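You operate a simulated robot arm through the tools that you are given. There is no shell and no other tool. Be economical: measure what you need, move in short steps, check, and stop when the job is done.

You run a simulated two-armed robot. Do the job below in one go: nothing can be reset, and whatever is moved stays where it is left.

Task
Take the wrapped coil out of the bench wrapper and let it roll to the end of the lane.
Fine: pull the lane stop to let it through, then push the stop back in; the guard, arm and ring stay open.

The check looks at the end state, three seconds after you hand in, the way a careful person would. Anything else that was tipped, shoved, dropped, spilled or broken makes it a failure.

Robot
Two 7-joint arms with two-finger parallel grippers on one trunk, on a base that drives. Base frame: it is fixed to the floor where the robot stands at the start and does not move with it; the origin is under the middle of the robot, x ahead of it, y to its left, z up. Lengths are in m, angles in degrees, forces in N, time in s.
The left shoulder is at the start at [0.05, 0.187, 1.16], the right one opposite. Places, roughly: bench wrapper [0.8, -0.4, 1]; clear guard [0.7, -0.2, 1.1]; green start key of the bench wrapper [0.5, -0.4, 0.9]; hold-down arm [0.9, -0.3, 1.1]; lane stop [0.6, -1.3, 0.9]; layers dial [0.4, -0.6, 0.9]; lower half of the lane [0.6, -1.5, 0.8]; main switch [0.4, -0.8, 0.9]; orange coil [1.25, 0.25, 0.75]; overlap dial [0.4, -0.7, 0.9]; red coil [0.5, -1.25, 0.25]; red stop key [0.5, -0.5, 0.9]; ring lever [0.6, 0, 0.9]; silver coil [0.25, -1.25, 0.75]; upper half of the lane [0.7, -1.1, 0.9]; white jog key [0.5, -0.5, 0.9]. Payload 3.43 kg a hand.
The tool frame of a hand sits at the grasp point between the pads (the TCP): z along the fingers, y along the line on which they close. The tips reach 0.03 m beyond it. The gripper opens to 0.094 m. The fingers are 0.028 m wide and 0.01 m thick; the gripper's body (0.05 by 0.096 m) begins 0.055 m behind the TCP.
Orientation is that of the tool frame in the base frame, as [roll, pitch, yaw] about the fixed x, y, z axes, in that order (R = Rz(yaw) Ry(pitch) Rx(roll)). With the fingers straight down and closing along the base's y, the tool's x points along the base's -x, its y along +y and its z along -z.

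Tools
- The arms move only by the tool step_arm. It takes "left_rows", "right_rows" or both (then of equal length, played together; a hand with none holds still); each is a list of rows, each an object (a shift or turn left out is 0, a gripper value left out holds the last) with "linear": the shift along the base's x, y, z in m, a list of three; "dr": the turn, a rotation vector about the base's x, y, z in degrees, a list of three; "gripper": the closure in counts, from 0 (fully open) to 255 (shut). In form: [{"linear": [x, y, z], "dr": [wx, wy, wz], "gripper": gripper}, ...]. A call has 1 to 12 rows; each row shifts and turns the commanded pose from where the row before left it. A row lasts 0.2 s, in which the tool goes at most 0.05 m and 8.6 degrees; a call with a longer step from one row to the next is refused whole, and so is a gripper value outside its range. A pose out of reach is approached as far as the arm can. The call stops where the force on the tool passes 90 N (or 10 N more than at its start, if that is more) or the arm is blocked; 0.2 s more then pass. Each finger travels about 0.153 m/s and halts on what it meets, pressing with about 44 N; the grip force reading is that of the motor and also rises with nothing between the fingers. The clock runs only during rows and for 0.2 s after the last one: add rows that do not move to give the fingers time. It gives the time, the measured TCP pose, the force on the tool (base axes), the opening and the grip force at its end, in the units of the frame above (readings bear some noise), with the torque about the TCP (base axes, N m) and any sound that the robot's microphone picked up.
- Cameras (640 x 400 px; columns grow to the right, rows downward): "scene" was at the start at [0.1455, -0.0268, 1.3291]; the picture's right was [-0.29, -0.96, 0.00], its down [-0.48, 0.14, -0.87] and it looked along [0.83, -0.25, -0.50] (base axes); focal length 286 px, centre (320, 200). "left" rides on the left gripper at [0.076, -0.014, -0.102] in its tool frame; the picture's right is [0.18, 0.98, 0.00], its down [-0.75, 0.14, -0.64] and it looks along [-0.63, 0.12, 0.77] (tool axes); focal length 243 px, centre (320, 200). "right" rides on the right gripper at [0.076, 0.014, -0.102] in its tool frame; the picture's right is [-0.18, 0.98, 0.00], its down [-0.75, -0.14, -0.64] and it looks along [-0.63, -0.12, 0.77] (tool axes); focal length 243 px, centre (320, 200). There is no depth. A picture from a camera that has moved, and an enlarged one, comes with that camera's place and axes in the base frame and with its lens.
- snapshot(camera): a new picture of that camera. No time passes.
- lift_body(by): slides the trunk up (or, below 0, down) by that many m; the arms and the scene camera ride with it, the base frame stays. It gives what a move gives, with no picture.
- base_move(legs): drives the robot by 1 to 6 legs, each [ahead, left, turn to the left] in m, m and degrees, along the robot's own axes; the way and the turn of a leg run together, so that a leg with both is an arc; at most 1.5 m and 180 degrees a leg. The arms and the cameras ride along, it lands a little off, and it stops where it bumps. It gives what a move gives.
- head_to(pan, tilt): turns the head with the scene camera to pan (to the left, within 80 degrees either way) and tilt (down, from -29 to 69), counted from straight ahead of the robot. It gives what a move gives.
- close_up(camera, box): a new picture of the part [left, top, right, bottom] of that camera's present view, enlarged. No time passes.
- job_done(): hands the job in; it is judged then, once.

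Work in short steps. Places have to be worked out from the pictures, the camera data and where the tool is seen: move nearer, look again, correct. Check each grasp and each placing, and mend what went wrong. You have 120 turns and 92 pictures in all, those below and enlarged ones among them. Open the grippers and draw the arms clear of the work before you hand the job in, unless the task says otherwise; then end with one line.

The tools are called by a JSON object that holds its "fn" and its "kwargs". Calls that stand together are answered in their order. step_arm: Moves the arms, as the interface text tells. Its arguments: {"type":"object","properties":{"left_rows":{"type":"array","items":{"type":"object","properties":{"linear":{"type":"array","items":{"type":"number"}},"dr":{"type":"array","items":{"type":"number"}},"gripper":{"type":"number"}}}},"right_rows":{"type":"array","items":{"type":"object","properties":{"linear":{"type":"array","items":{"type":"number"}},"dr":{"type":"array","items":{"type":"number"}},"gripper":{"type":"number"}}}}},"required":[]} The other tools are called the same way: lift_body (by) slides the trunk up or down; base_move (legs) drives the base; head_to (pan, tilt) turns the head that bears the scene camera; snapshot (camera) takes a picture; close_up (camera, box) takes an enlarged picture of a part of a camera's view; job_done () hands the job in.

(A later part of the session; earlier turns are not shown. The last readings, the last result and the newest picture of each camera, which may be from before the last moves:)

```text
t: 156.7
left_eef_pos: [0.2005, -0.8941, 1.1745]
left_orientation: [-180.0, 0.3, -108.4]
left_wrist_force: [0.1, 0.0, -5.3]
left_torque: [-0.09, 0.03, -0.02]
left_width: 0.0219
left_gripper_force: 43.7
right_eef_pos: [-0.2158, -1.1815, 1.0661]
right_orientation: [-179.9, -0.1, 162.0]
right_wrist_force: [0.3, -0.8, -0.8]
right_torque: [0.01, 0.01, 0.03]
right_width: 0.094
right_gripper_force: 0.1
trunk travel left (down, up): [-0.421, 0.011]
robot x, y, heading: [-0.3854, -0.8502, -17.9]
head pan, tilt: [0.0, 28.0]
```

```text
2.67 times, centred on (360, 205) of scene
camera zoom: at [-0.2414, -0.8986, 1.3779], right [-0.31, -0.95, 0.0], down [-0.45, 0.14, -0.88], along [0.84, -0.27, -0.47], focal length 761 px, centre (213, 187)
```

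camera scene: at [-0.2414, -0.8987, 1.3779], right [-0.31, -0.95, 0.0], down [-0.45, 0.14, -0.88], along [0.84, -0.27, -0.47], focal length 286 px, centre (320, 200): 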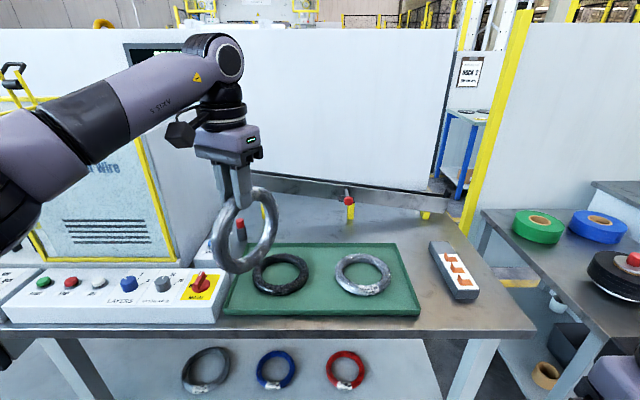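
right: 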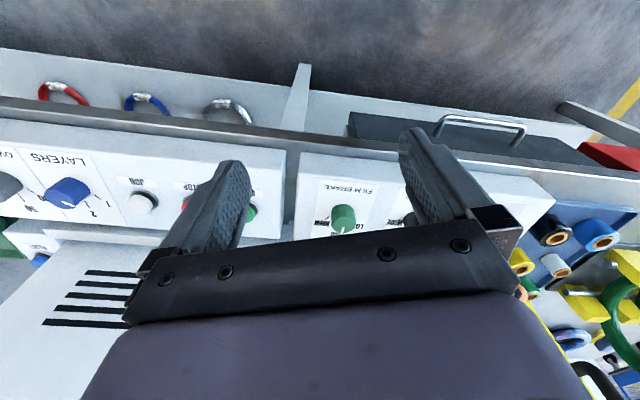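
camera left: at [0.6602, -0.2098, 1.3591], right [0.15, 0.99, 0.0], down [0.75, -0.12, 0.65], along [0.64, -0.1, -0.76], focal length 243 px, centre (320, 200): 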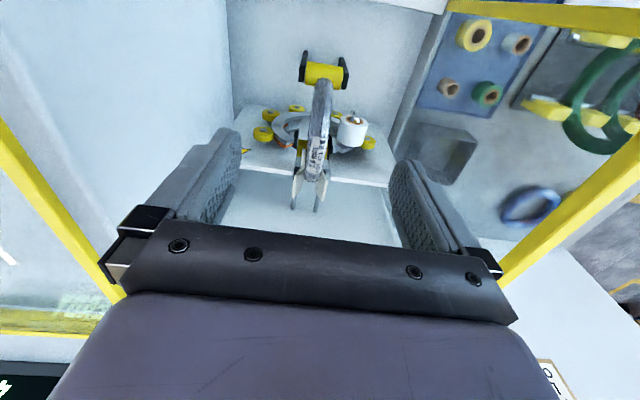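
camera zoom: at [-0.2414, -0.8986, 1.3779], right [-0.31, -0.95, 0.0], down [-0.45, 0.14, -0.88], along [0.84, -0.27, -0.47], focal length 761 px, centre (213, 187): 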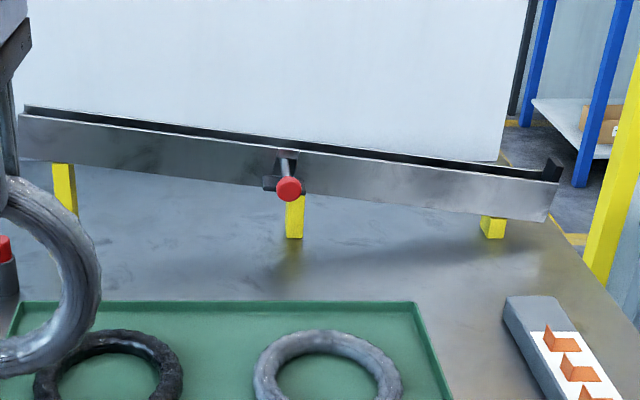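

Lane geometry: front wall F≈0.98 (lane parallel to the bench), stop at lateral -1.04, slope ≈8°. I'll strafe so the coil is upstream of the stop and drive toward the bench, first to the depth already proven safe.

{"fn": "base_move", "kwargs": {"legs": [[0, -0.1, 0], [0.36, 0, 0]]}}

{"fn": "snapshot", "kwargs": {"camera": "right"}}

{"fn": "snapshot", "kwargs": {"camera": "left"}}

```text
t: 160.2
left_eef_pos: [0.5155, -1.099, 1.1727]
left_orientation: [-179.9, 0.3, -108.2]
left_wrist_force: [0.5, -0.3, -5.1]
left_torque: [-0.08, 0.01, 0.0]
left_width: 0.0217
left_gripper_force: 44.1
right_eef_pos: [0.1015, -1.3878, 1.0674]
right_orientation: [179.9, -0.1, 162.2]
right_wrist_force: [-0.8, -0.2, -0.6]
right_torque: [-0.03, 0.0, -0.01]
right_width: 0.0941
right_gripper_force: 0.0
trunk travel left (down, up): [-0.421, 0.011]
robot x, y, heading: [-0.067, -1.0563, -17.8]
head pan, tilt: [0.0, 28.0]
```

```text
20 pictures are left
camera right: at [0.0348, -1.3506, 1.1702], right [0.48, 0.88, 0.0], down [0.68, -0.36, 0.64], along [0.56, -0.3, -0.77], focal length 243 px, centre (320, 200)
```

right: 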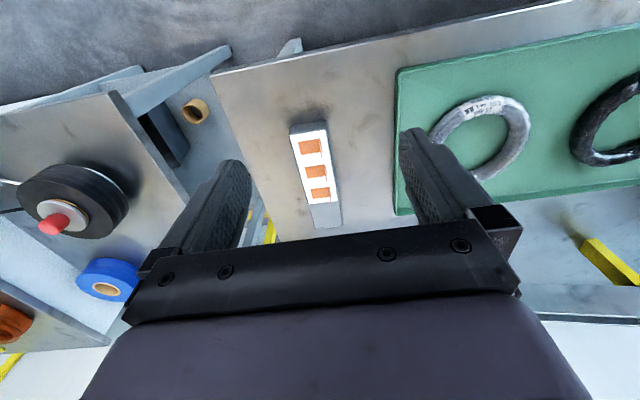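

```text
19 pictures are left
camera left: at [0.5047, -1.1768, 1.2753], right [-0.99, 0.13, 0.0], down [0.1, 0.76, 0.65], along [0.09, 0.64, -0.76], focal length 243 px, centre (320, 200)
```

left: 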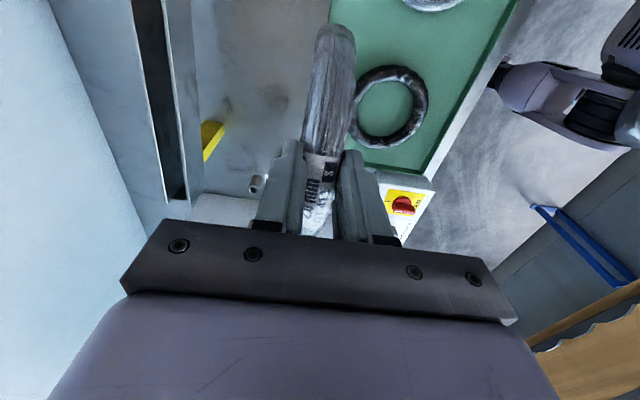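

The wrist view shows the lane groove at F≈1.01 (centre), about 0.19 m beyond the coil. I'll creep forward in 5 cm steps, watching for a bump.

{"fn": "base_move", "kwargs": {"legs": [[0.05, 0, 0]]}}

{"fn": "base_move", "kwargs": {"legs": [[0.04, 0, 0]]}}

```text
t: 161.1
left_eef_pos: [0.5365, -1.1058, 1.1734]
left_orientation: [-179.9, 0.4, -108.3]
left_wrist_force: [-0.6, 0.0, -5.1]
left_torque: [-0.09, 0.0, -0.01]
left_width: 0.0216
left_gripper_force: 43.8
right_eef_pos: [0.1227, -1.3946, 1.0683]
right_orientation: [-180.0, -0.1, 162.2]
right_wrist_force: [0.2, 0.8, 0.7]
right_torque: [-0.03, -0.03, -0.01]
right_width: 0.0941
right_gripper_force: 0.0
trunk travel left (down, up): [-0.421, 0.011]
robot x, y, heading: [-0.0484, -1.0671, -17.8]
head pan, tilt: [0.0, 28.0]
stopped in leg 1: the robot was blocked; the commanded pose is now the measured one
```

```text
t: 161.8
left_eef_pos: [0.5376, -1.1059, 1.1714]
left_orientation: [179.9, 0.4, -108.4]
left_wrist_force: [0.4, -0.1, -5.2]
left_torque: [-0.09, -0.01, 0.02]
left_width: 0.022
left_gripper_force: 44.6
right_eef_pos: [0.1226, -1.3941, 1.0681]
right_orientation: [179.9, -0.1, 162.2]
right_wrist_force: [-0.4, -0.6, -1.5]
right_torque: [0.01, 0.03, 0.04]
right_width: 0.0939
right_gripper_force: 0.1
trunk travel left (down, up): [-0.421, 0.011]
robot x, y, heading: [-0.0484, -1.0662, -17.8]
head pan, tilt: [0.0, 28.0]
stopped in leg 1: the robot was blocked; the commanded pose is now the measured one
```

Blocked at F≈0.274 (gentle stop). The fingers-down reach isn't enough for the lane, so I'll hand the coil to the right hand with a forward-tilted side grip (like the earlier reaches). First back off and pitch the right gripper forward.

{"fn": "base_move", "kwargs": {"legs": [[-0.25, 0, 0]]}}

{"fn": "step_arm", "kwargs": {"right_rows": [{"linear": [0, 0, 0], "dr": [-2.6, -8.1, 0]}, {"linear": [0.02, -0.01, 0], "dr": [-2.6, -8.1, 0]}, {"linear": [0.02, -0.01, 0], "dr": [-2.6, -8.1, 0]}, {"linear": [0.02, -0.01, 0], "dr": [-2.6, -8.1, 0]}, {"linear": [0.02, -0.01, 0], "dr": [-2.6, -8.1, 0]}, {"linear": [0.02, -0.01, 0], "dr": [-2.6, -8.1, 0]}, {"linear": [0.02, -0.01, 0], "dr": [-2.6, -8.1, 0]}, {"linear": [0, 0, 0]}], "left_rows": [{"linear": [-0.005, -0.0145, 0]}, {"linear": [-0.005, -0.0145, 0]}, {"linear": [-0.005, -0.0145, 0]}, {"linear": [-0.005, -0.0145, 0]}, {"linear": [-0.005, -0.0145, 0]}, {"linear": [-0.005, -0.0145, 0]}, {"linear": [-0.005, -0.0145, 0]}, {"linear": [0, 0, 0]}]}}

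{"fn": "snapshot", "kwargs": {"camera": "scene"}}

```text
t: 163.6
left_eef_pos: [0.2988, -1.0292, 1.1727]
left_orientation: [180.0, 0.4, -108.4]
left_wrist_force: [-0.8, 0.3, -4.9]
left_torque: [-0.04, 0.03, 0.0]
left_width: 0.0218
left_gripper_force: 44.1
right_eef_pos: [-0.1149, -1.3194, 1.068]
right_orientation: [-179.9, 0.0, 162.1]
right_wrist_force: [0.1, 0.5, -0.2]
right_torque: [0.02, -0.04, -0.03]
right_width: 0.0942
right_gripper_force: 0.1
trunk travel left (down, up): [-0.421, 0.011]
robot x, y, heading: [-0.2899, -0.9915, -17.7]
head pan, tilt: [0.0, 28.0]
```

```text
t: 165.4
left_eef_pos: [0.2634, -1.1325, 1.1712]
left_orientation: [179.9, 0.5, -108.4]
left_wrist_force: [-0.3, 0.3, -5.4]
left_torque: [-0.08, 0.04, -0.01]
left_width: 0.0217
left_gripper_force: 44.6
right_eef_pos: [0.0453, -1.3944, 1.0781]
right_orientation: [179.9, 59.6, 162.2]
right_wrist_force: [-0.6, 0.2, 0.1]
right_torque: [0.02, 0.02, 0.0]
right_width: 0.0942
right_gripper_force: 0.1
right hand out of reach, approached as far as the arm can: row 1, 2, 3, 4
trunk travel left (down, up): [-0.421, 0.011]
robot x, y, heading: [-0.2869, -0.9884, -17.8]
head pan, tilt: [0.0, 28.0]
```

```text
18 pictures are left
camera scene: at [-0.1435, -1.0356, 1.3779], right [-0.3, -0.95, 0.0], down [-0.45, 0.14, -0.88], along [0.84, -0.27, -0.47], focal length 286 px, centre (320, 200)
```

scene: 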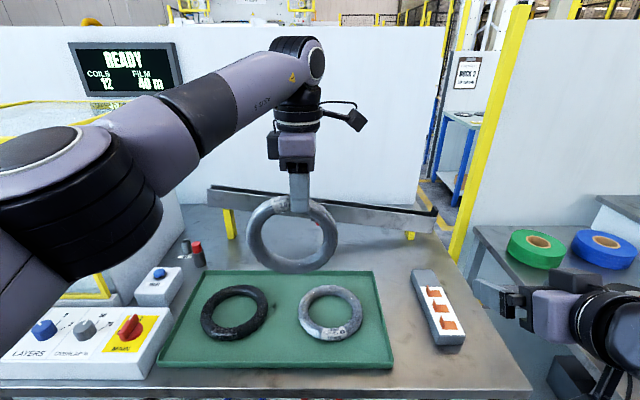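

Coil (OD ≈0.16) hangs face-on. I shift it a bit further right and line up the right gripper in front of its right side.

{"fn": "step_arm", "kwargs": {"left_rows": [{"linear": [-0.0048, -0.0153, 0]}, {"linear": [-0.0048, -0.0153, 0]}, {"linear": [-0.0048, -0.0153, 0]}, {"linear": [-0.0048, -0.0153, 0]}, {"linear": [-0.0048, -0.0153, 0]}, {"linear": [0, 0, 0]}], "right_rows": [{"linear": [0.011, 0.034, 0]}, {"linear": [0.011, 0.034, 0]}, {"linear": [0.011, 0.034, 0]}, {"linear": [0.011, 0.034, 0]}, {"linear": [0.011, 0.034, 0]}, {"linear": [0, 0, 0]}]}}

{"fn": "snapshot", "kwargs": {"camera": "right"}}

```text
t: 166.8
left_eef_pos: [0.2206, -1.1789, 1.1643]
left_orientation: [180.0, 0.4, -108.5]
left_wrist_force: [0.5, 0.9, -6.1]
left_torque: [-0.08, 0.03, 0.01]
left_width: 0.0219
left_gripper_force: 44.0
left hand out of reach, approached as far as the arm can: row 1, 2, 3, 4, 5
right_eef_pos: [0.1026, -1.2235, 1.0779]
right_orientation: [180.0, 59.5, 162.1]
right_wrist_force: [0.8, 0.0, 0.5]
right_torque: [0.04, 0.03, 0.0]
right_width: 0.0941
right_gripper_force: 0.0
trunk travel left (down, up): [-0.421, 0.011]
robot x, y, heading: [-0.2853, -0.9903, -17.5]
head pan, tilt: [0.0, 28.0]
```

```text
17 pictures are left
camera right: at [-0.0138, -1.1714, 1.0646], right [0.39, 0.91, 0.16], down [-0.21, -0.08, 0.97], along [0.9, -0.41, 0.16], focal length 243 px, centre (320, 200)
```

right: 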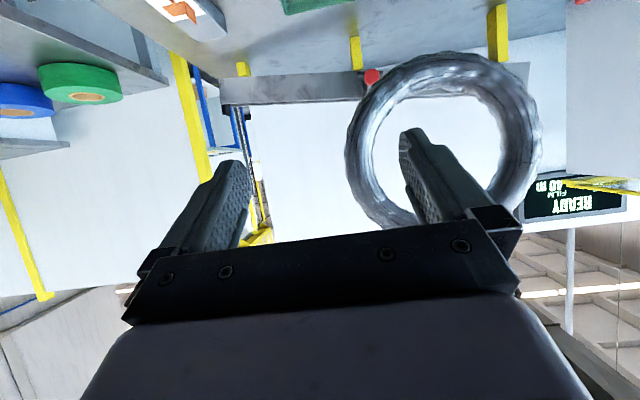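

Tube side is between the fingers; I need ~3 cm left and ~10 cm forward. Do it in small steps, then close with the right hand.

{"fn": "step_arm", "kwargs": {"right_rows": [{"linear": [0.009, 0.0286, -0.008]}, {"linear": [0.0315, -0.0099, 0]}, {"linear": [0.0315, -0.0099, 0]}, {"linear": [0.0315, -0.0099, 0]}, {"linear": [0, 0, 0]}]}}

{"fn": "snapshot", "kwargs": {"camera": "right"}}

{"fn": "close_up", "kwargs": {"camera": "scene", "box": [220, 120, 460, 320]}}

```text
t: 168.0
left_eef_pos: [0.2213, -1.1789, 1.164]
left_orientation: [-179.9, 0.4, -108.4]
left_wrist_force: [-0.1, 0.8, -4.8]
left_torque: [-0.1, 0.02, 0.01]
left_width: 0.0219
left_gripper_force: 44.0
right_eef_pos: [0.2039, -1.2264, 1.0702]
right_orientation: [179.8, 59.6, 162.1]
right_wrist_force: [0.3, 0.0, -0.2]
right_torque: [-0.01, 0.01, 0.01]
right_width: 0.094
right_gripper_force: 0.0
trunk travel left (down, up): [-0.421, 0.011]
robot x, y, heading: [-0.2821, -0.992, -17.8]
head pan, tilt: [0.0, 28.0]
```

```text
16 pictures are left
camera right: at [0.0877, -1.173, 1.0559], right [0.39, 0.91, 0.16], down [-0.21, -0.08, 0.97], along [0.9, -0.41, 0.16], focal length 243 px, centre (320, 200)
```

right: 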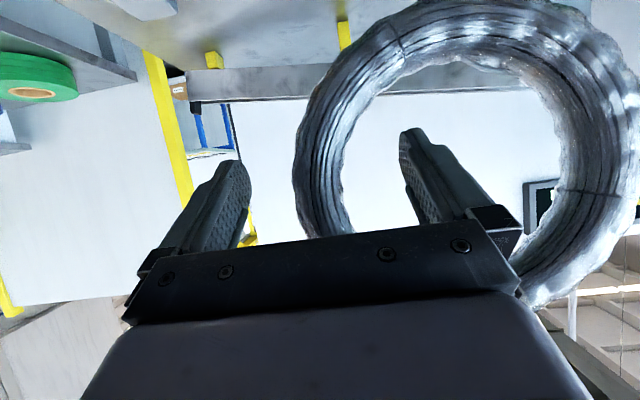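

```text
2.00 times, centred on (340, 220) of scene
camera zoom: at [-0.1438, -1.036, 1.3779], right [-0.3, -0.95, 0.0], down [-0.45, 0.14, -0.88], along [0.84, -0.27, -0.47], focal length 571 px, centre (280, 160)
```

zoom: 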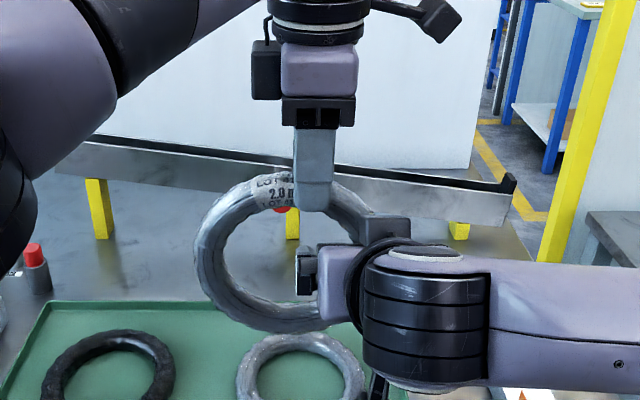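

Tube sits between the right fingers, the inner finger within the hole. Close the right gripper.

{"fn": "step_arm", "kwargs": {"right_rows": [{"gripper": 120}, {"gripper": 255}, {"gripper": 255}, {"gripper": 255}, {"gripper": 255}]}}

{"fn": "snapshot", "kwargs": {"camera": "right"}}

```text
t: 169.2
left_eef_pos: [0.2212, -1.1792, 1.1652]
left_orientation: [179.9, 0.3, -108.4]
left_wrist_force: [-2.0, 0.7, -6.6]
left_torque: [-1.29, 0.46, 0.12]
left_width: 0.0217
left_gripper_force: 43.6
right_eef_pos: [0.2039, -1.2249, 1.0686]
right_orientation: [179.7, 59.6, 161.9]
right_wrist_force: [1.5, -1.5, 0.9]
right_torque: [1.29, -0.32, -0.25]
right_width: 0.0296
right_gripper_force: 44.0
trunk travel left (down, up): [-0.421, 0.011]
robot x, y, heading: [-0.2873, -0.9901, -17.9]
head pan, tilt: [0.0, 28.0]
```

```text
14 pictures are left
camera right: at [0.0876, -1.1728, 1.0559], right [0.39, 0.91, 0.16], down [-0.21, -0.08, 0.97], along [0.9, -0.41, 0.16], focal length 243 px, centre (320, 200)
```

right: 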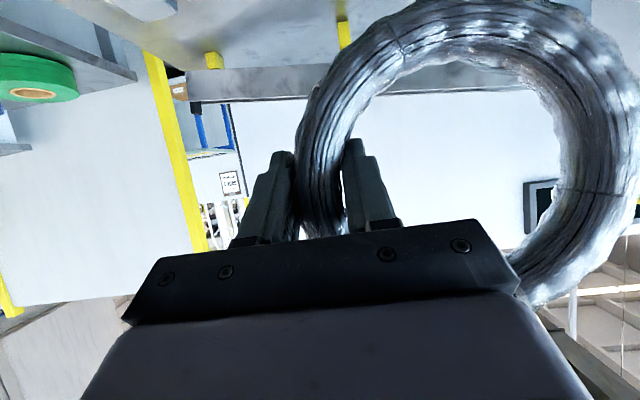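

Right grip holds (29.6 mm). Open the left hand and lift it clear upward.

{"fn": "step_arm", "kwargs": {"left_rows": [{"gripper": 0}, {"gripper": 0}, {"gripper": 0}, {"linear": [0, 0, 0.03]}, {"linear": [0, 0, 0.03]}, {"linear": [0, 0, 0.03]}, {"linear": [0.008, 0.025, 0.01]}, {"linear": [0.01, 0.035, 0]}, {"linear": [0.01, 0.035, 0]}, {"linear": [0.01, 0.035, 0]}, {"linear": [0.01, 0.035, 0]}, {"linear": [0, 0, 0]}]}}

{"fn": "snapshot", "kwargs": {"camera": "scene"}}

```text
t: 171.8
left_eef_pos: [0.2602, -1.0026, 1.2312]
left_orientation: [179.9, 0.4, -108.4]
left_wrist_force: [-0.2, -1.0, 0.7]
left_torque: [0.02, -0.02, -0.03]
left_width: 0.0939
left_gripper_force: 0.1
left hand out of reach, approached as far as the arm can: row 4, 5, 6
right_eef_pos: [0.2036, -1.2261, 1.0687]
right_orientation: [179.9, 59.5, 162.1]
right_wrist_force: [-0.1, 0.4, 0.3]
right_torque: [-0.34, 0.11, 0.02]
right_width: 0.0285
right_gripper_force: 44.1
trunk travel left (down, up): [-0.421, 0.011]
robot x, y, heading: [-0.2884, -0.99, -17.8]
head pan, tilt: [0.0, 28.0]
```

```text
13 pictures are left
camera scene: at [-0.1438, -1.0365, 1.3779], right [-0.3, -0.95, 0.0], down [-0.45, 0.14, -0.88], along [0.84, -0.27, -0.47], focal length 286 px, centre (320, 200)
```

scene: 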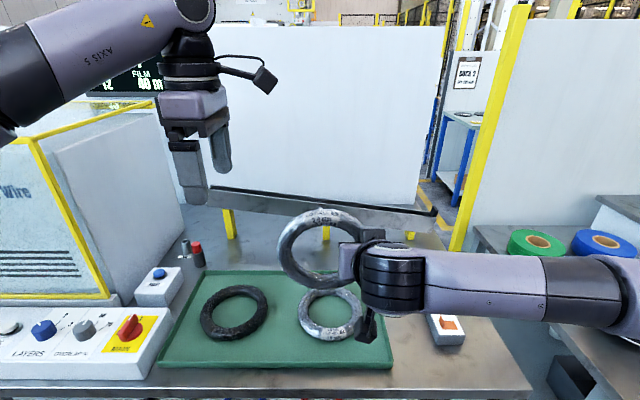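

The right hand holds the coil. Retract the left hand a bit, raise the coil 3 cm, then move the base left 0.146 and ahead 0.22.

{"fn": "step_arm", "kwargs": {"left_rows": [{"linear": [-0.0286, 0.009, 0]}, {"linear": [-0.0286, 0.009, 0]}, {"linear": [-0.0286, 0.009, 0]}, {"linear": [-0.0286, 0.009, 0]}, {"linear": [-0.0286, 0.009, 0]}], "right_rows": [{"linear": [0, 0, 0.008]}, {"linear": [0, 0, 0.008]}, {"linear": [0, 0, 0.008]}, {"linear": [0, 0, 0.008]}, {"linear": [0, 0, 0]}]}}

{"fn": "base_move", "kwargs": {"legs": [[0, 0.146, 0], [0.225, 0, 0]]}}

{"fn": "step_arm", "kwargs": {"right_rows": [{"linear": [0.0286, -0.009, 0]}, {"linear": [0.0286, -0.009, 0]}, {"linear": [0.0286, -0.009, 0]}, {"linear": [0, 0, 0]}]}}

{"fn": "snapshot", "kwargs": {"camera": "right"}}

```text
t: 173.0
left_eef_pos: [0.1169, -0.9584, 1.232]
left_orientation: [-180.0, 0.4, -108.4]
left_wrist_force: [-0.5, 0.2, -0.4]
left_torque: [-0.02, 0.02, -0.01]
left_width: 0.094
left_gripper_force: 0.0
right_eef_pos: [0.2023, -1.2254, 1.1015]
right_orientation: [180.0, 59.6, 162.2]
right_wrist_force: [-0.7, 0.6, -4.7]
right_torque: [-0.33, 0.08, 0.04]
right_width: 0.0282
right_gripper_force: 44.0
trunk travel left (down, up): [-0.421, 0.011]
robot x, y, heading: [-0.2866, -0.9914, -17.4]
head pan, tilt: [0.0, 28.0]
```

```text
t: 176.2
left_eef_pos: [0.3736, -0.8901, 1.2318]
left_orientation: [179.9, 0.4, -108.6]
left_wrist_force: [0.8, -0.3, -1.0]
left_torque: [0.04, 0.03, -0.02]
left_width: 0.0938
left_gripper_force: 0.0
right_eef_pos: [0.4573, -1.1584, 1.0989]
right_orientation: [-180.0, 59.5, 161.7]
right_wrist_force: [0.8, 0.7, -5.3]
right_torque: [-0.32, 0.09, -0.01]
right_width: 0.0281
right_gripper_force: 44.1
trunk travel left (down, up): [-0.421, 0.011]
robot x, y, heading: [-0.035, -0.92, -17.9]
head pan, tilt: [0.0, 28.0]
```

```text
t: 177.2
left_eef_pos: [0.3742, -0.8898, 1.2311]
left_orientation: [-180.0, 0.4, -108.8]
left_wrist_force: [0.3, 0.0, -0.2]
left_torque: [0.02, 0.02, -0.05]
left_width: 0.0941
left_gripper_force: 0.0
right_eef_pos: [0.5437, -1.1857, 1.1012]
right_orientation: [-179.9, 59.4, 161.9]
right_wrist_force: [-0.2, 0.3, -5.0]
right_torque: [-0.34, 0.11, 0.01]
right_width: 0.0282
right_gripper_force: 43.5
trunk travel left (down, up): [-0.421, 0.011]
robot x, y, heading: [-0.0307, -0.9187, -17.8]
head pan, tilt: [0.0, 28.0]
```

```text
12 pictures are left
camera right: at [0.4278, -1.1316, 1.087], right [0.39, 0.91, 0.16], down [-0.21, -0.08, 0.98], along [0.9, -0.42, 0.15], focal length 243 px, centre (320, 200)
```

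right: 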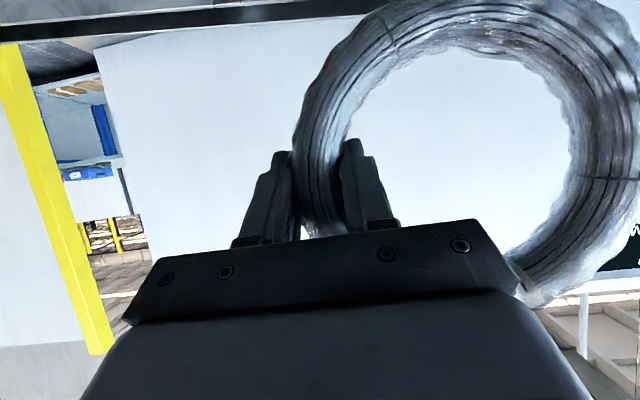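

Coil is ~0.138 m short of the groove. Extend to just above it and check with the scene camera.

{"fn": "step_arm", "kwargs": {"right_rows": [{"linear": [0.0286, -0.009, 0]}, {"linear": [0.0286, -0.009, 0]}, {"linear": [0.0286, -0.009, 0]}, {"linear": [0.0286, -0.009, 0]}, {"linear": [0.0172, -0.0054, 0]}, {"linear": [0, 0, 0]}]}}

{"fn": "close_up", "kwargs": {"camera": "scene", "box": [200, 100, 440, 260]}}

```text
t: 178.7
left_eef_pos: [0.3747, -0.8905, 1.2316]
left_orientation: [179.8, 0.4, -108.7]
left_wrist_force: [0.5, 0.8, 0.3]
left_torque: [0.0, 0.02, -0.01]
left_width: 0.094
left_gripper_force: 0.2
right_eef_pos: [0.6761, -1.2268, 1.1015]
right_orientation: [179.9, 59.5, 162.0]
right_wrist_force: [-0.5, -0.6, -4.7]
right_torque: [-0.36, 0.1, 0.01]
right_width: 0.0283
right_gripper_force: 43.9
trunk travel left (down, up): [-0.421, 0.011]
robot x, y, heading: [-0.029, -0.9207, -18.3]
head pan, tilt: [0.0, 28.0]
```

```text
2.50 times, centred on (320, 180) of scene
camera zoom: at [0.1118, -0.9667, 1.3779], right [-0.31, -0.95, 0.0], down [-0.45, 0.15, -0.88], along [0.84, -0.27, -0.47], focal length 714 px, centre (320, 250)
```

zoom: 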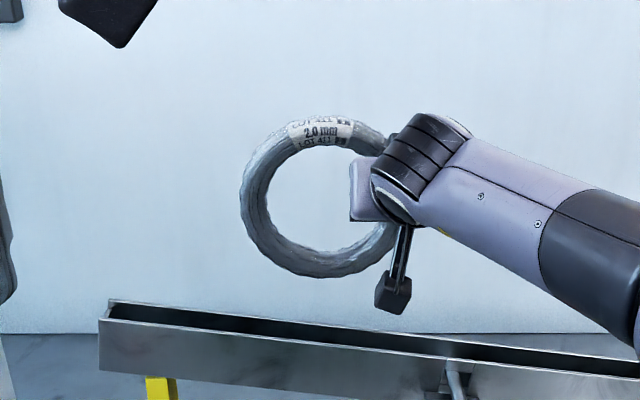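

Coil is over the groove (≈5 mm too far). Correct by -5 mm and lower to just above the walls, then re-check.

{"fn": "step_arm", "kwargs": {"right_rows": [{"linear": [-0.0048, 0.0015, -0.015]}, {"linear": [0, 0, -0.015]}, {"linear": [0, 0, -0.015]}, {"linear": [0, 0, -0.01]}, {"linear": [0, 0, 0]}]}}

{"fn": "close_up", "kwargs": {"camera": "scene", "box": [240, 140, 420, 260]}}

```text
t: 179.8
left_eef_pos: [0.3735, -0.8903, 1.2319]
left_orientation: [180.0, 0.3, -108.8]
left_wrist_force: [1.6, -1.0, -0.7]
left_torque: [0.01, -0.06, -0.03]
left_width: 0.0939
left_gripper_force: 0.0
right_eef_pos: [0.6699, -1.2261, 1.0456]
right_orientation: [179.8, 59.5, 161.8]
right_wrist_force: [-0.5, -0.5, -4.9]
right_torque: [-0.37, 0.1, -0.01]
right_width: 0.0278
right_gripper_force: 44.0
trunk travel left (down, up): [-0.421, 0.011]
robot x, y, heading: [-0.0305, -0.9193, -18.0]
head pan, tilt: [0.0, 28.0]
```

```text
3.33 times, centred on (330, 200) of scene
camera zoom: at [0.1118, -0.9664, 1.3779], right [-0.31, -0.95, 0.0], down [-0.45, 0.15, -0.88], along [0.84, -0.27, -0.47], focal length 952 px, centre (287, 200)
```

zoom: 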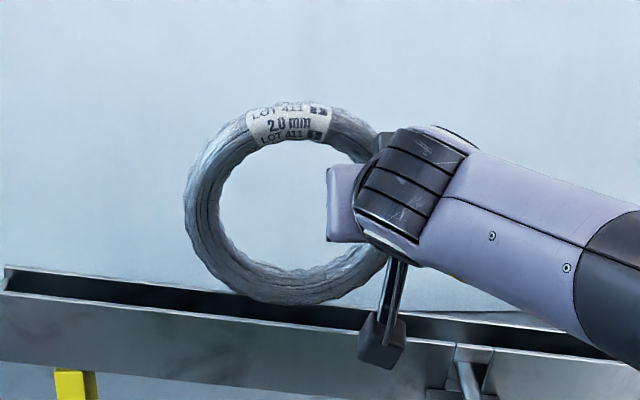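

Aligned with the slot. Lower slowly in small steps, watching z force.

{"fn": "step_arm", "kwargs": {"right_rows": [{"linear": [0, 0, -0.006]}, {"linear": [0, 0, -0.006]}, {"linear": [0, 0, 0]}]}}

{"fn": "step_arm", "kwargs": {"right_rows": [{"linear": [0, 0, -0.006]}, {"linear": [0, 0, -0.006]}, {"linear": [0, 0, 0]}]}}

{"fn": "step_arm", "kwargs": {"right_rows": [{"linear": [0, 0, -0.006]}, {"linear": [0, 0, -0.006]}, {"linear": [0, 0, 0]}]}}

```text
t: 180.7
left_eef_pos: [0.3746, -0.8897, 1.2323]
left_orientation: [179.8, 0.4, -108.6]
left_wrist_force: [0.6, -0.6, 0.4]
left_torque: [0.01, 0.01, -0.01]
left_width: 0.0941
left_gripper_force: 0.1
right_eef_pos: [0.6711, -1.2256, 1.0336]
right_orientation: [179.9, 59.5, 161.8]
right_wrist_force: [0.1, 0.2, -5.3]
right_torque: [-0.35, 0.12, 0.01]
right_width: 0.0279
right_gripper_force: 43.5
trunk travel left (down, up): [-0.421, 0.011]
robot x, y, heading: [-0.0353, -0.9213, -17.9]
head pan, tilt: [0.0, 28.0]
```

```text
t: 181.4
left_eef_pos: [0.3724, -0.8892, 1.2329]
left_orientation: [180.0, 0.4, -108.7]
left_wrist_force: [-0.4, 0.2, 0.2]
left_torque: [0.0, -0.05, -0.01]
left_width: 0.0938
left_gripper_force: 0.1
right_eef_pos: [0.6703, -1.2254, 1.0263]
right_orientation: [179.6, 59.9, 161.5]
right_wrist_force: [4.1, -2.3, 10.7]
right_torque: [0.65, -0.5, -0.28]
right_width: 0.0279
right_gripper_force: 43.9
trunk travel left (down, up): [-0.421, 0.011]
robot x, y, heading: [-0.0329, -0.9168, -18.2]
head pan, tilt: [0.0, 28.0]
```

```text
t: 182.2
left_eef_pos: [0.3691, -0.8907, 1.2331]
left_orientation: [-179.8, 0.6, -108.7]
left_wrist_force: [-0.1, -1.0, 0.0]
left_torque: [0.0, 0.04, 0.01]
left_width: 0.0938
left_gripper_force: 0.1
right_eef_pos: [0.6692, -1.2297, 1.0217]
right_orientation: [180.0, 60.5, 161.6]
right_wrist_force: [-4.6, -14.5, 33.0]
right_torque: [1.54, -0.24, 0.11]
right_width: 0.0296
right_gripper_force: 44.2
trunk travel left (down, up): [-0.421, 0.011]
robot x, y, heading: [-0.0292, -0.9168, -18.1]
head pan, tilt: [0.0, 28.0]
```

Contact at bottom z≈0.945. Look whether it's seated in the groove or resting on a wall.

{"fn": "close_up", "kwargs": {"camera": "scene", "box": [260, 160, 380, 240]}}

```text
5.00 times, centred on (320, 200) of scene
camera zoom: at [0.1064, -0.9665, 1.3788], right [-0.31, -0.95, 0.0], down [-0.44, 0.15, -0.88], along [0.84, -0.27, -0.47], focal length 1427 px, centre (320, 200)
```

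zoom: 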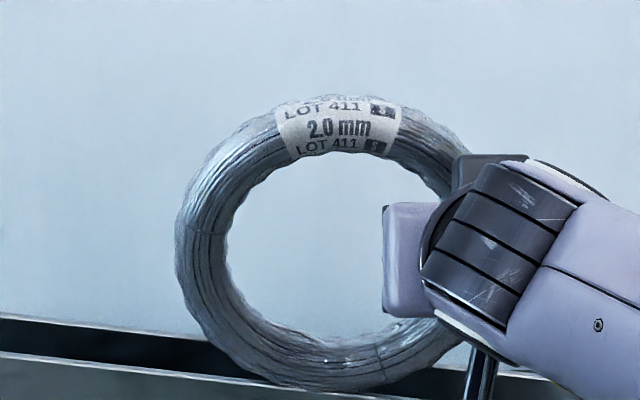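

It seems to rest on the front wall's edge (reaction pushed it away from me). Raise 8 mm, shift 6 mm further in, and lower again.

{"fn": "step_arm", "kwargs": {"right_rows": [{"linear": [0, 0, 0.01]}, {"linear": [0, 0, 0.008]}, {"linear": [0.0057, -0.0018, 0]}, {"linear": [0, 0, -0.006]}, {"linear": [0, 0, -0.006]}, {"linear": [0, 0, 0]}]}}

{"fn": "step_arm", "kwargs": {"right_rows": [{"linear": [0, 0, -0.005]}, {"linear": [0, 0, -0.005]}, {"linear": [0, 0, 0]}]}}

{"fn": "step_arm", "kwargs": {"right_rows": [{"linear": [0, 0, -0.004]}, {"linear": [0, 0, -0.004]}, {"linear": [0, 0, 0]}]}}

```text
t: 183.7
left_eef_pos: [0.3704, -0.8875, 1.2334]
left_orientation: [-179.8, 0.3, -108.7]
left_wrist_force: [0.7, 0.1, 0.6]
left_torque: [0.0, 0.0, -0.01]
left_width: 0.0939
left_gripper_force: 0.1
right_eef_pos: [0.6726, -1.2269, 1.0214]
right_orientation: [179.5, 60.2, 161.6]
right_wrist_force: [0.7, 0.5, 25.1]
right_torque: [2.03, -0.46, 0.05]
right_width: 0.0299
right_gripper_force: 44.1
right hand out of reach, approached as far as the arm can: row 5
trunk travel left (down, up): [-0.421, 0.011]
robot x, y, heading: [-0.0353, -0.9147, -18.0]
head pan, tilt: [0.0, 28.0]
```

```text
t: 184.4
left_eef_pos: [0.3687, -0.8887, 1.2336]
left_orientation: [-179.7, 0.4, -108.7]
left_wrist_force: [0.3, -0.7, 0.3]
left_torque: [0.0, -0.03, 0.01]
left_width: 0.0942
left_gripper_force: 0.0
right_eef_pos: [0.6683, -1.2307, 1.0132]
right_orientation: [179.8, 60.3, 161.5]
right_wrist_force: [-1.3, -8.4, 30.4]
right_torque: [2.0, -0.5, 0.04]
right_width: 0.0333
right_gripper_force: 44.2
trunk travel left (down, up): [-0.421, 0.011]
robot x, y, heading: [-0.0305, -0.9235, -18.2]
head pan, tilt: [0.0, 28.0]
```

```text
t: 185.2
left_eef_pos: [0.3689, -0.8896, 1.2338]
left_orientation: [-179.7, 0.5, -108.7]
left_wrist_force: [-0.9, -0.1, -0.9]
left_torque: [0.01, 0.03, -0.02]
left_width: 0.094
left_gripper_force: 0.1
right_eef_pos: [0.6691, -1.2346, 1.0099]
right_orientation: [179.9, 61.0, 161.2]
right_wrist_force: [-4.3, -12.4, 40.7]
right_torque: [2.05, -0.41, 0.06]
right_width: 0.0353
right_gripper_force: 44.2
right hand out of reach, approached as far as the arm can: row 1
trunk travel left (down, up): [-0.421, 0.011]
robot x, y, heading: [-0.0338, -0.9211, -18.1]
head pan, tilt: [0.0, 28.0]
```

The hand now slides relative to the coil — it's supported. Check visually.

{"fn": "step_arm", "kwargs": {"right_rows": [{"linear": [0, 0, 0.005]}, {"linear": [0, 0, 0]}]}}

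{"fn": "close_up", "kwargs": {"camera": "scene", "box": [230, 150, 410, 270]}}

```text
t: 185.8
left_eef_pos: [0.3694, -0.89, 1.2345]
left_orientation: [-179.8, 0.5, -108.6]
left_wrist_force: [0.9, -0.7, -0.1]
left_torque: [-0.01, 0.01, 0.02]
left_width: 0.094
left_gripper_force: 0.0
right_eef_pos: [0.6698, -1.2327, 1.0101]
right_orientation: [179.9, 60.5, 161.4]
right_wrist_force: [-4.2, -13.7, 33.4]
right_torque: [1.41, -0.16, 0.18]
right_width: 0.035
right_gripper_force: 44.1
trunk travel left (down, up): [-0.421, 0.011]
robot x, y, heading: [-0.033, -0.92, -18.0]
head pan, tilt: [0.0, 28.0]
```

```text
3.33 times, centred on (320, 210) of scene
camera zoom: at [0.1063, -0.9663, 1.3786], right [-0.31, -0.95, 0.0], down [-0.44, 0.15, -0.88], along [0.84, -0.27, -0.47], focal length 952 px, centre (320, 167)
```

zoom: 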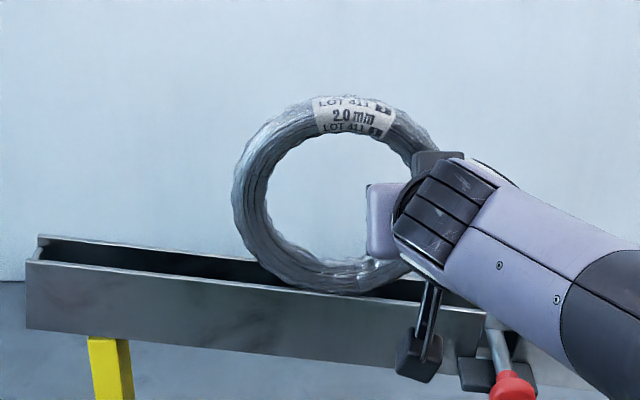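

The coil's bottom still lines up with the front wall's top edge: it sits on the front wall. Lift 25 mm, go 14 mm further in, and lower again.

{"fn": "step_arm", "kwargs": {"right_rows": [{"linear": [0, 0, 0.01]}, {"linear": [0, 0, 0.012]}, {"linear": [0, 0, 0.013]}, {"linear": [0, 0, 0]}]}}

{"fn": "step_arm", "kwargs": {"right_rows": [{"linear": [0.0067, -0.0021, 0]}, {"linear": [0.0067, -0.0021, 0]}, {"linear": [0, 0, 0]}]}}

{"fn": "close_up", "kwargs": {"camera": "scene", "box": [230, 150, 410, 270]}}

```text
t: 186.8
left_eef_pos: [0.3737, -0.89, 1.2321]
left_orientation: [180.0, 0.4, -108.7]
left_wrist_force: [0.0, 0.2, -0.3]
left_torque: [-0.02, -0.01, 0.0]
left_width: 0.0941
left_gripper_force: 0.2
right_eef_pos: [0.6701, -1.2273, 1.0321]
right_orientation: [-179.8, 59.3, 162.1]
right_wrist_force: [-0.2, 0.1, -5.4]
right_torque: [-0.33, 0.13, -0.01]
right_width: 0.0285
right_gripper_force: 44.2
trunk travel left (down, up): [-0.421, 0.011]
robot x, y, heading: [-0.0344, -0.9203, -17.9]
head pan, tilt: [0.0, 28.0]
```

```text
t: 187.7
left_eef_pos: [0.3746, -0.8898, 1.2318]
left_orientation: [179.9, 0.4, -108.7]
left_wrist_force: [0.0, -0.1, 0.2]
left_torque: [0.02, -0.01, 0.0]
left_width: 0.094
left_gripper_force: 0.0
right_eef_pos: [0.6766, -1.2311, 1.031]
right_orientation: [179.8, 59.5, 161.7]
right_wrist_force: [0.0, -0.6, -5.0]
right_torque: [-0.36, 0.11, -0.01]
right_width: 0.0283
right_gripper_force: 44.2
right hand out of reach, approached as far as the arm can: row 2
trunk travel left (down, up): [-0.421, 0.011]
robot x, y, heading: [-0.0306, -0.9179, -17.7]
head pan, tilt: [0.0, 28.0]
```

```text
3.33 times, centred on (320, 210) of scene
camera zoom: at [0.1119, -0.9663, 1.3779], right [-0.31, -0.95, 0.0], down [-0.45, 0.15, -0.88], along [0.84, -0.27, -0.47], focal length 952 px, centre (320, 167)
```

zoom: 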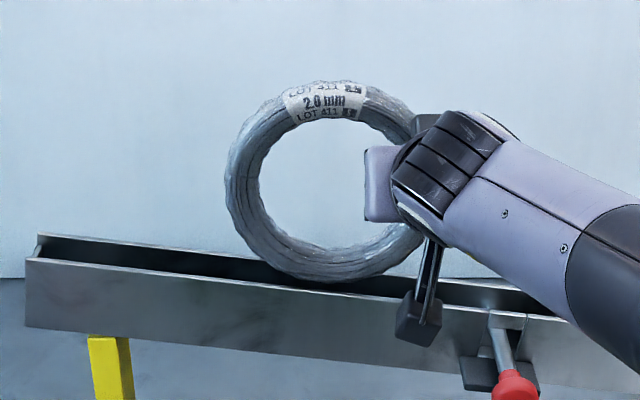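

Arm at its reach limit; use the base for 12 mm more, then lower.

{"fn": "base_move", "kwargs": {"legs": [[0.012, 0, 0]]}}

{"fn": "step_arm", "kwargs": {"right_rows": [{"linear": [0, 0, -0.005]}, {"linear": [0, 0, -0.006]}, {"linear": [0, 0, 0]}]}}

{"fn": "step_arm", "kwargs": {"right_rows": [{"linear": [0, 0, -0.005]}, {"linear": [0, 0, -0.005]}, {"linear": [0, 0, 0]}]}}

```text
t: 188.4
left_eef_pos: [0.3857, -0.8945, 1.2305]
left_orientation: [179.8, 0.4, -108.7]
left_wrist_force: [0.4, 0.2, 0.0]
left_torque: [0.0, 0.02, -0.01]
left_width: 0.0941
left_gripper_force: 0.1
right_eef_pos: [0.6877, -1.2356, 1.0312]
right_orientation: [180.0, 59.5, 161.8]
right_wrist_force: [0.8, 0.3, -5.0]
right_torque: [-0.34, 0.11, -0.04]
right_width: 0.0284
right_gripper_force: 44.2
trunk travel left (down, up): [-0.421, 0.011]
robot x, y, heading: [-0.0228, -0.9237, -18.0]
head pan, tilt: [0.0, 28.0]
```

```text
t: 189.2
left_eef_pos: [0.3856, -0.8934, 1.2309]
left_orientation: [180.0, 0.4, -108.7]
left_wrist_force: [-0.4, -0.2, -0.3]
left_torque: [-0.01, 0.0, 0.04]
left_width: 0.0938
left_gripper_force: 0.2
right_eef_pos: [0.6857, -1.2369, 1.0177]
right_orientation: [179.9, 59.5, 161.9]
right_wrist_force: [0.2, -0.3, -4.7]
right_torque: [-0.4, 0.15, 0.0]
right_width: 0.0282
right_gripper_force: 44.3
trunk travel left (down, up): [-0.421, 0.011]
robot x, y, heading: [-0.0174, -0.9245, -18.3]
head pan, tilt: [0.0, 28.0]
```

```text
t: 190.0
left_eef_pos: [0.3855, -0.8936, 1.2324]
left_orientation: [-180.0, 0.4, -108.6]
left_wrist_force: [1.1, -0.3, -0.3]
left_torque: [-0.01, 0.02, -0.01]
left_width: 0.0943
left_gripper_force: 0.0
right_eef_pos: [0.6848, -1.2359, 1.0132]
right_orientation: [179.8, 59.5, 161.8]
right_wrist_force: [-0.1, -0.7, -6.1]
right_torque: [-0.36, 0.11, -0.03]
right_width: 0.0284
right_gripper_force: 43.8
right hand out of reach, approached as far as the arm can: row 1
trunk travel left (down, up): [-0.421, 0.011]
robot x, y, heading: [-0.02, -0.9201, -17.9]
head pan, tilt: [0.0, 28.0]
```

No contact at a height where it touched before — it's entering the groove. Continue lowering with the trunk.

{"fn": "lift_body", "kwargs": {"by": -0.01}}

{"fn": "lift_body", "kwargs": {"by": -0.01}}

```text
t: 190.6
left_eef_pos: [0.3851, -0.8938, 1.2221]
left_orientation: [-180.0, 0.4, -108.8]
left_wrist_force: [0.4, -0.2, 0.1]
left_torque: [0.02, 0.01, -0.02]
left_width: 0.0942
left_gripper_force: 0.1
right_eef_pos: [0.6845, -1.2359, 1.0033]
right_orientation: [179.9, 59.5, 161.8]
right_wrist_force: [0.1, 0.1, -4.9]
right_torque: [-0.34, 0.12, -0.01]
right_width: 0.0284
right_gripper_force: 43.6
trunk travel left (down, up): [-0.411, 0.021]
robot x, y, heading: [-0.0264, -0.9215, -18.0]
head pan, tilt: [0.0, 28.0]
```

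```text
t: 191.2
left_eef_pos: [0.386, -0.8936, 1.2125]
left_orientation: [-179.9, 0.3, -108.8]
left_wrist_force: [-0.2, 0.0, -0.1]
left_torque: [0.02, -0.05, 0.03]
left_width: 0.0941
left_gripper_force: 0.0
right_eef_pos: [0.685, -1.2361, 0.9931]
right_orientation: [179.9, 59.5, 161.9]
right_wrist_force: [-0.5, -0.8, -5.0]
right_torque: [-0.35, 0.13, 0.02]
right_width: 0.0282
right_gripper_force: 43.5
trunk travel left (down, up): [-0.401, 0.031]
robot x, y, heading: [-0.0196, -0.9257, -17.9]
head pan, tilt: [0.0, 28.0]
```

{"fn": "close_up", "kwargs": {"camera": "scene", "box": [230, 150, 410, 270]}}

```text
3.33 times, centred on (320, 210) of scene
camera zoom: at [0.1232, -0.9701, 1.3579], right [-0.31, -0.95, 0.0], down [-0.45, 0.15, -0.88], along [0.84, -0.27, -0.47], focal length 952 px, centre (320, 167)
```

zoom: 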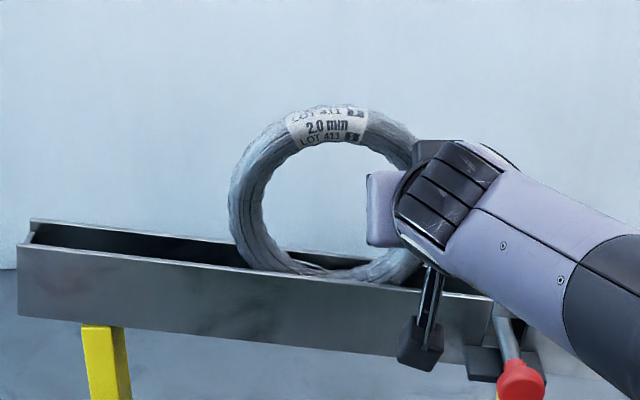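

The coil is in the groove (bottom hidden behind the front wall, back wall behind it). Lower until it touches the floor.

{"fn": "lift_body", "kwargs": {"by": -0.006}}

{"fn": "lift_body", "kwargs": {"by": -0.006}}

```text
t: 191.7
left_eef_pos: [0.3855, -0.8942, 1.2067]
left_orientation: [179.9, 0.3, -108.7]
left_wrist_force: [0.3, 0.1, -1.0]
left_torque: [0.01, -0.02, -0.02]
left_width: 0.0939
left_gripper_force: 0.1
right_eef_pos: [0.6837, -1.2359, 0.9874]
right_orientation: [180.0, 59.5, 161.8]
right_wrist_force: [0.3, 0.0, -5.6]
right_torque: [-0.38, 0.1, -0.03]
right_width: 0.0282
right_gripper_force: 43.6
trunk travel left (down, up): [-0.395, 0.037]
robot x, y, heading: [-0.0185, -0.9259, -18.1]
head pan, tilt: [0.0, 28.0]
```

```text
t: 192.3
left_eef_pos: [0.385, -0.8939, 1.2007]
left_orientation: [180.0, 0.4, -108.7]
left_wrist_force: [0.9, 0.1, 0.2]
left_torque: [0.04, 0.0, -0.02]
left_width: 0.0942
left_gripper_force: 0.1
right_eef_pos: [0.6842, -1.2358, 0.9815]
right_orientation: [179.9, 59.5, 161.8]
right_wrist_force: [-3.2, 1.5, -5.5]
right_torque: [-0.3, 0.24, 0.03]
right_width: 0.028
right_gripper_force: 43.7
trunk travel left (down, up): [-0.389, 0.043]
robot x, y, heading: [-0.0202, -0.9222, -18.2]
head pan, tilt: [0.0, 28.0]
```

{"fn": "lift_body", "kwargs": {"by": -0.005}}

```text
t: 192.8
left_eef_pos: [0.3844, -0.8931, 1.1955]
left_orientation: [-179.9, 0.4, -108.8]
left_wrist_force: [0.2, -0.1, 0.7]
left_torque: [-0.01, 0.02, 0.01]
left_width: 0.0941
left_gripper_force: 0.0
right_eef_pos: [0.6841, -1.235, 0.977]
right_orientation: [180.0, 59.5, 161.8]
right_wrist_force: [-5.3, 1.1, -3.2]
right_torque: [-0.24, 0.34, 0.0]
right_width: 0.0277
right_gripper_force: 43.8
trunk travel left (down, up): [-0.384, 0.048]
robot x, y, heading: [-0.0202, -0.9231, -17.9]
head pan, tilt: [0.0, 28.0]
```

Slight rubbing on the back wall (5 N); ease 4 mm back and lower 4 mm more.

{"fn": "step_arm", "kwargs": {"right_rows": [{"linear": [-0.0038, 0.0012, 0]}, {"linear": [0, 0, -0.004]}, {"linear": [0, 0, 0]}]}}

{"fn": "step_arm", "kwargs": {"right_rows": [{"linear": [0, 0, -0.004]}, {"linear": [0, 0, 0]}]}}

```text
t: 193.6
left_eef_pos: [0.3858, -0.893, 1.195]
left_orientation: [-180.0, 0.4, -108.7]
left_wrist_force: [-0.3, 0.4, 0.8]
left_torque: [-0.02, 0.04, 0.0]
left_width: 0.0941
left_gripper_force: 0.1
right_eef_pos: [0.6813, -1.2338, 0.9718]
right_orientation: [179.9, 59.4, 161.8]
right_wrist_force: [0.1, 1.1, -5.6]
right_torque: [-0.32, 0.09, 0.01]
right_width: 0.028
right_gripper_force: 44.0
trunk travel left (down, up): [-0.384, 0.048]
robot x, y, heading: [-0.0273, -0.9223, -17.8]
head pan, tilt: [0.0, 28.0]
```

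```text
t: 194.2
left_eef_pos: [0.3863, -0.8932, 1.1944]
left_orientation: [180.0, 0.5, -108.6]
left_wrist_force: [0.1, 1.4, 0.4]
left_torque: [0.03, 0.01, -0.01]
left_width: 0.094
left_gripper_force: 0.0
right_eef_pos: [0.6809, -1.2349, 0.9673]
right_orientation: [179.9, 59.6, 161.8]
right_wrist_force: [-0.3, -0.4, -4.9]
right_torque: [-0.35, 0.11, 0.0]
right_width: 0.028
right_gripper_force: 44.0
trunk travel left (down, up): [-0.384, 0.048]
robot x, y, heading: [-0.021, -0.924, -18.3]
head pan, tilt: [0.0, 28.0]
```

{"fn": "step_arm", "kwargs": {"right_rows": [{"linear": [0, 0, -0.004]}, {"linear": [0, 0, 0]}]}}

{"fn": "step_arm", "kwargs": {"right_rows": [{"linear": [0, 0, -0.004]}, {"linear": [0, 0, 0]}]}}

{"fn": "close_up", "kwargs": {"camera": "scene", "box": [230, 150, 410, 270]}}

```text
t: 194.8
left_eef_pos: [0.3859, -0.8947, 1.1952]
left_orientation: [179.9, 0.4, -108.7]
left_wrist_force: [0.1, 0.2, 0.8]
left_torque: [-0.02, -0.04, 0.0]
left_width: 0.0943
left_gripper_force: 0.1
right_eef_pos: [0.6795, -1.2353, 0.9664]
right_orientation: [179.9, 59.7, 161.8]
right_wrist_force: [2.6, -0.4, -1.3]
right_torque: [-0.34, -0.07, 0.03]
right_width: 0.0281
right_gripper_force: 44.1
trunk travel left (down, up): [-0.384, 0.048]
robot x, y, heading: [-0.0182, -0.9212, -18.2]
head pan, tilt: [0.0, 28.0]
```

```text
t: 195.4
left_eef_pos: [0.384, -0.8924, 1.195]
left_orientation: [-180.0, 0.4, -108.6]
left_wrist_force: [0.3, 0.0, -0.3]
left_torque: [0.02, -0.01, 0.01]
left_width: 0.0941
left_gripper_force: 0.1
right_eef_pos: [0.6804, -1.2347, 0.9664]
right_orientation: [179.8, 60.0, 161.6]
right_wrist_force: [6.6, -2.9, 14.3]
right_torque: [0.05, -0.57, -0.12]
right_width: 0.0281
right_gripper_force: 43.9
trunk travel left (down, up): [-0.384, 0.048]
robot x, y, heading: [-0.0189, -0.9244, -17.8]
head pan, tilt: [0.0, 28.0]
```

```text
3.33 times, centred on (320, 210) of scene
camera zoom: at [0.1216, -0.9695, 1.3414], right [-0.31, -0.95, 0.0], down [-0.45, 0.15, -0.88], along [0.84, -0.27, -0.47], focal length 952 px, centre (320, 167)
```

zoom: 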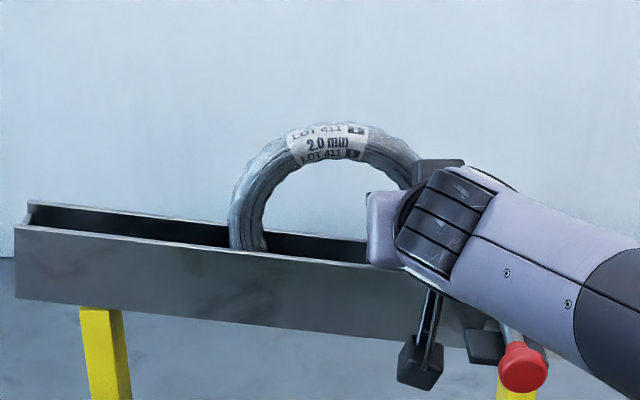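

The coil is down in the groove and supported. Open the right gripper and withdraw along the tool axis.

{"fn": "step_arm", "kwargs": {"right_rows": [{"linear": [0, 0, 0.004]}, {"gripper": 60}, {"gripper": 0}, {"gripper": 0}, {"linear": [-0.0248, 0.0078, 0.015]}, {"linear": [-0.0248, 0.0078, 0.015]}, {"linear": [-0.0248, 0.0078, 0.015]}, {"linear": [-0.0248, 0.0078, 0.015]}, {"linear": [0, 0, 0]}]}}

{"fn": "snapshot", "kwargs": {"camera": "scene"}}

```text
t: 197.4
left_eef_pos: [0.3851, -0.8937, 1.195]
left_orientation: [-180.0, 0.5, -108.7]
left_wrist_force: [-0.2, 0.2, 1.0]
left_torque: [0.01, -0.03, -0.02]
left_width: 0.0939
left_gripper_force: 0.0
right_eef_pos: [0.5842, -1.2042, 1.0252]
right_orientation: [179.7, 59.6, 161.7]
right_wrist_force: [0.0, -0.7, -0.1]
right_torque: [-0.03, 0.04, -0.03]
right_width: 0.0938
right_gripper_force: 0.0
trunk travel left (down, up): [-0.384, 0.048]
robot x, y, heading: [-0.0169, -0.9236, -18.1]
head pan, tilt: [0.0, 28.0]
```

```text
4 pictures are left
camera scene: at [0.1228, -0.9698, 1.341], right [-0.31, -0.95, 0.0], down [-0.45, 0.15, -0.88], along [0.84, -0.27, -0.47], focal length 286 px, centre (320, 200)
```

scene: 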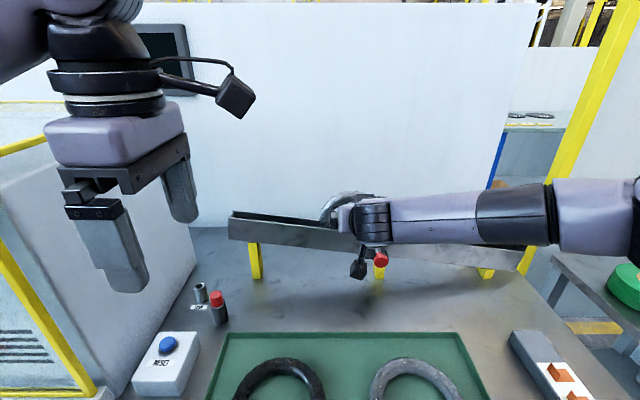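

The coil now rests at the stop. Knob confirmed at ≈[0.590,-1.270,0.895]. Bring the right gripper in front of it.

{"fn": "step_arm", "kwargs": {"right_rows": [{"linear": [-0.0286, 0.009, 0]}, {"linear": [-0.0286, 0.009, 0]}, {"linear": [-0.0092, -0.0291, 0]}, {"linear": [-0.0092, -0.0291, 0]}, {"linear": [0, 0, -0.032]}, {"linear": [0, 0, -0.032]}, {"linear": [0, 0, -0.032]}, {"linear": [0, 0, -0.032]}, {"linear": [0, 0, 0]}]}}

{"fn": "snapshot", "kwargs": {"camera": "right"}}

```text
t: 199.4
left_eef_pos: [0.3848, -0.8939, 1.1961]
left_orientation: [-179.9, 0.4, -108.7]
left_wrist_force: [-0.1, 0.3, 0.1]
left_torque: [-0.01, -0.03, 0.03]
left_width: 0.0938
left_gripper_force: 0.0
right_eef_pos: [0.5061, -1.2444, 0.8984]
right_orientation: [179.7, 59.6, 161.8]
right_wrist_force: [0.7, 0.1, -0.6]
right_torque: [0.0, 0.03, 0.0]
right_width: 0.0941
right_gripper_force: 0.0
trunk travel left (down, up): [-0.384, 0.048]
robot x, y, heading: [-0.017, -0.9242, -17.9]
head pan, tilt: [0.0, 28.0]
```

```text
3 pictures are left
camera right: at [0.3904, -1.1913, 0.8841], right [0.39, 0.91, 0.16], down [-0.21, -0.08, 0.97], along [0.9, -0.42, 0.16], focal length 243 px, centre (320, 200)
```

right: 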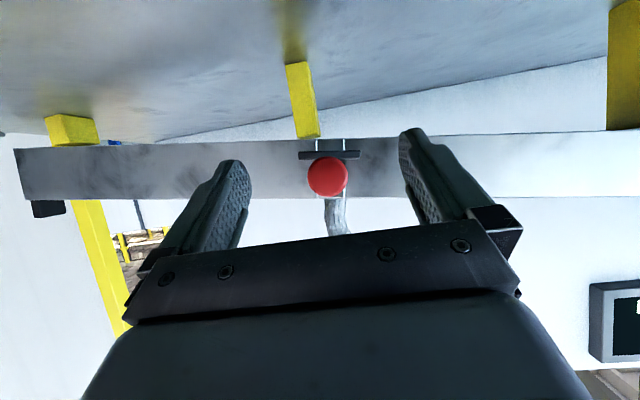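

Knob is centred between the fingers. Advance 8.5 cm and grip it.

{"fn": "step_arm", "kwargs": {"right_rows": [{"linear": [0.027, -0.0085, 0.0005]}, {"linear": [0.027, -0.0085, 0.0005]}, {"linear": [0.027, -0.0085, 0]}, {"linear": [0, 0, 0]}, {"gripper": 150}, {"gripper": 255}, {"gripper": 255}, {"gripper": 255}]}}

{"fn": "step_arm", "kwargs": {"right_rows": [{"linear": [-0.0095, 0.003, 0]}, {"linear": [-0.0095, 0.003, 0]}, {"linear": [0, 0, 0]}]}}

```text
t: 201.2
left_eef_pos: [0.3849, -0.893, 1.194]
left_orientation: [180.0, 0.4, -108.6]
left_wrist_force: [0.4, 0.9, -0.1]
left_torque: [0.02, 0.02, 0.01]
left_width: 0.094
left_gripper_force: 0.0
right_eef_pos: [0.5883, -1.2703, 0.8972]
right_orientation: [179.9, 59.6, 161.7]
right_wrist_force: [-1.9, -6.6, -1.1]
right_torque: [0.07, -0.05, -0.06]
right_width: 0.0334
right_gripper_force: 44.9
trunk travel left (down, up): [-0.384, 0.048]
robot x, y, heading: [-0.0181, -0.9174, -18.1]
head pan, tilt: [0.0, 28.0]
```

```text
t: 202.0
left_eef_pos: [0.3847, -0.8938, 1.1965]
left_orientation: [-180.0, 0.4, -108.7]
left_wrist_force: [0.9, -0.8, 1.1]
left_torque: [-0.01, -0.04, -0.01]
left_width: 0.0939
left_gripper_force: 0.0
right_eef_pos: [0.5658, -1.2651, 0.8984]
right_orientation: [179.9, 59.5, 161.6]
right_wrist_force: [-2.6, -10.9, 0.7]
right_torque: [-0.05, -0.19, 0.01]
right_width: 0.0337
right_gripper_force: 44.8
trunk travel left (down, up): [-0.384, 0.048]
robot x, y, heading: [-0.0219, -0.9202, -18.4]
head pan, tilt: [0.0, 28.0]
```

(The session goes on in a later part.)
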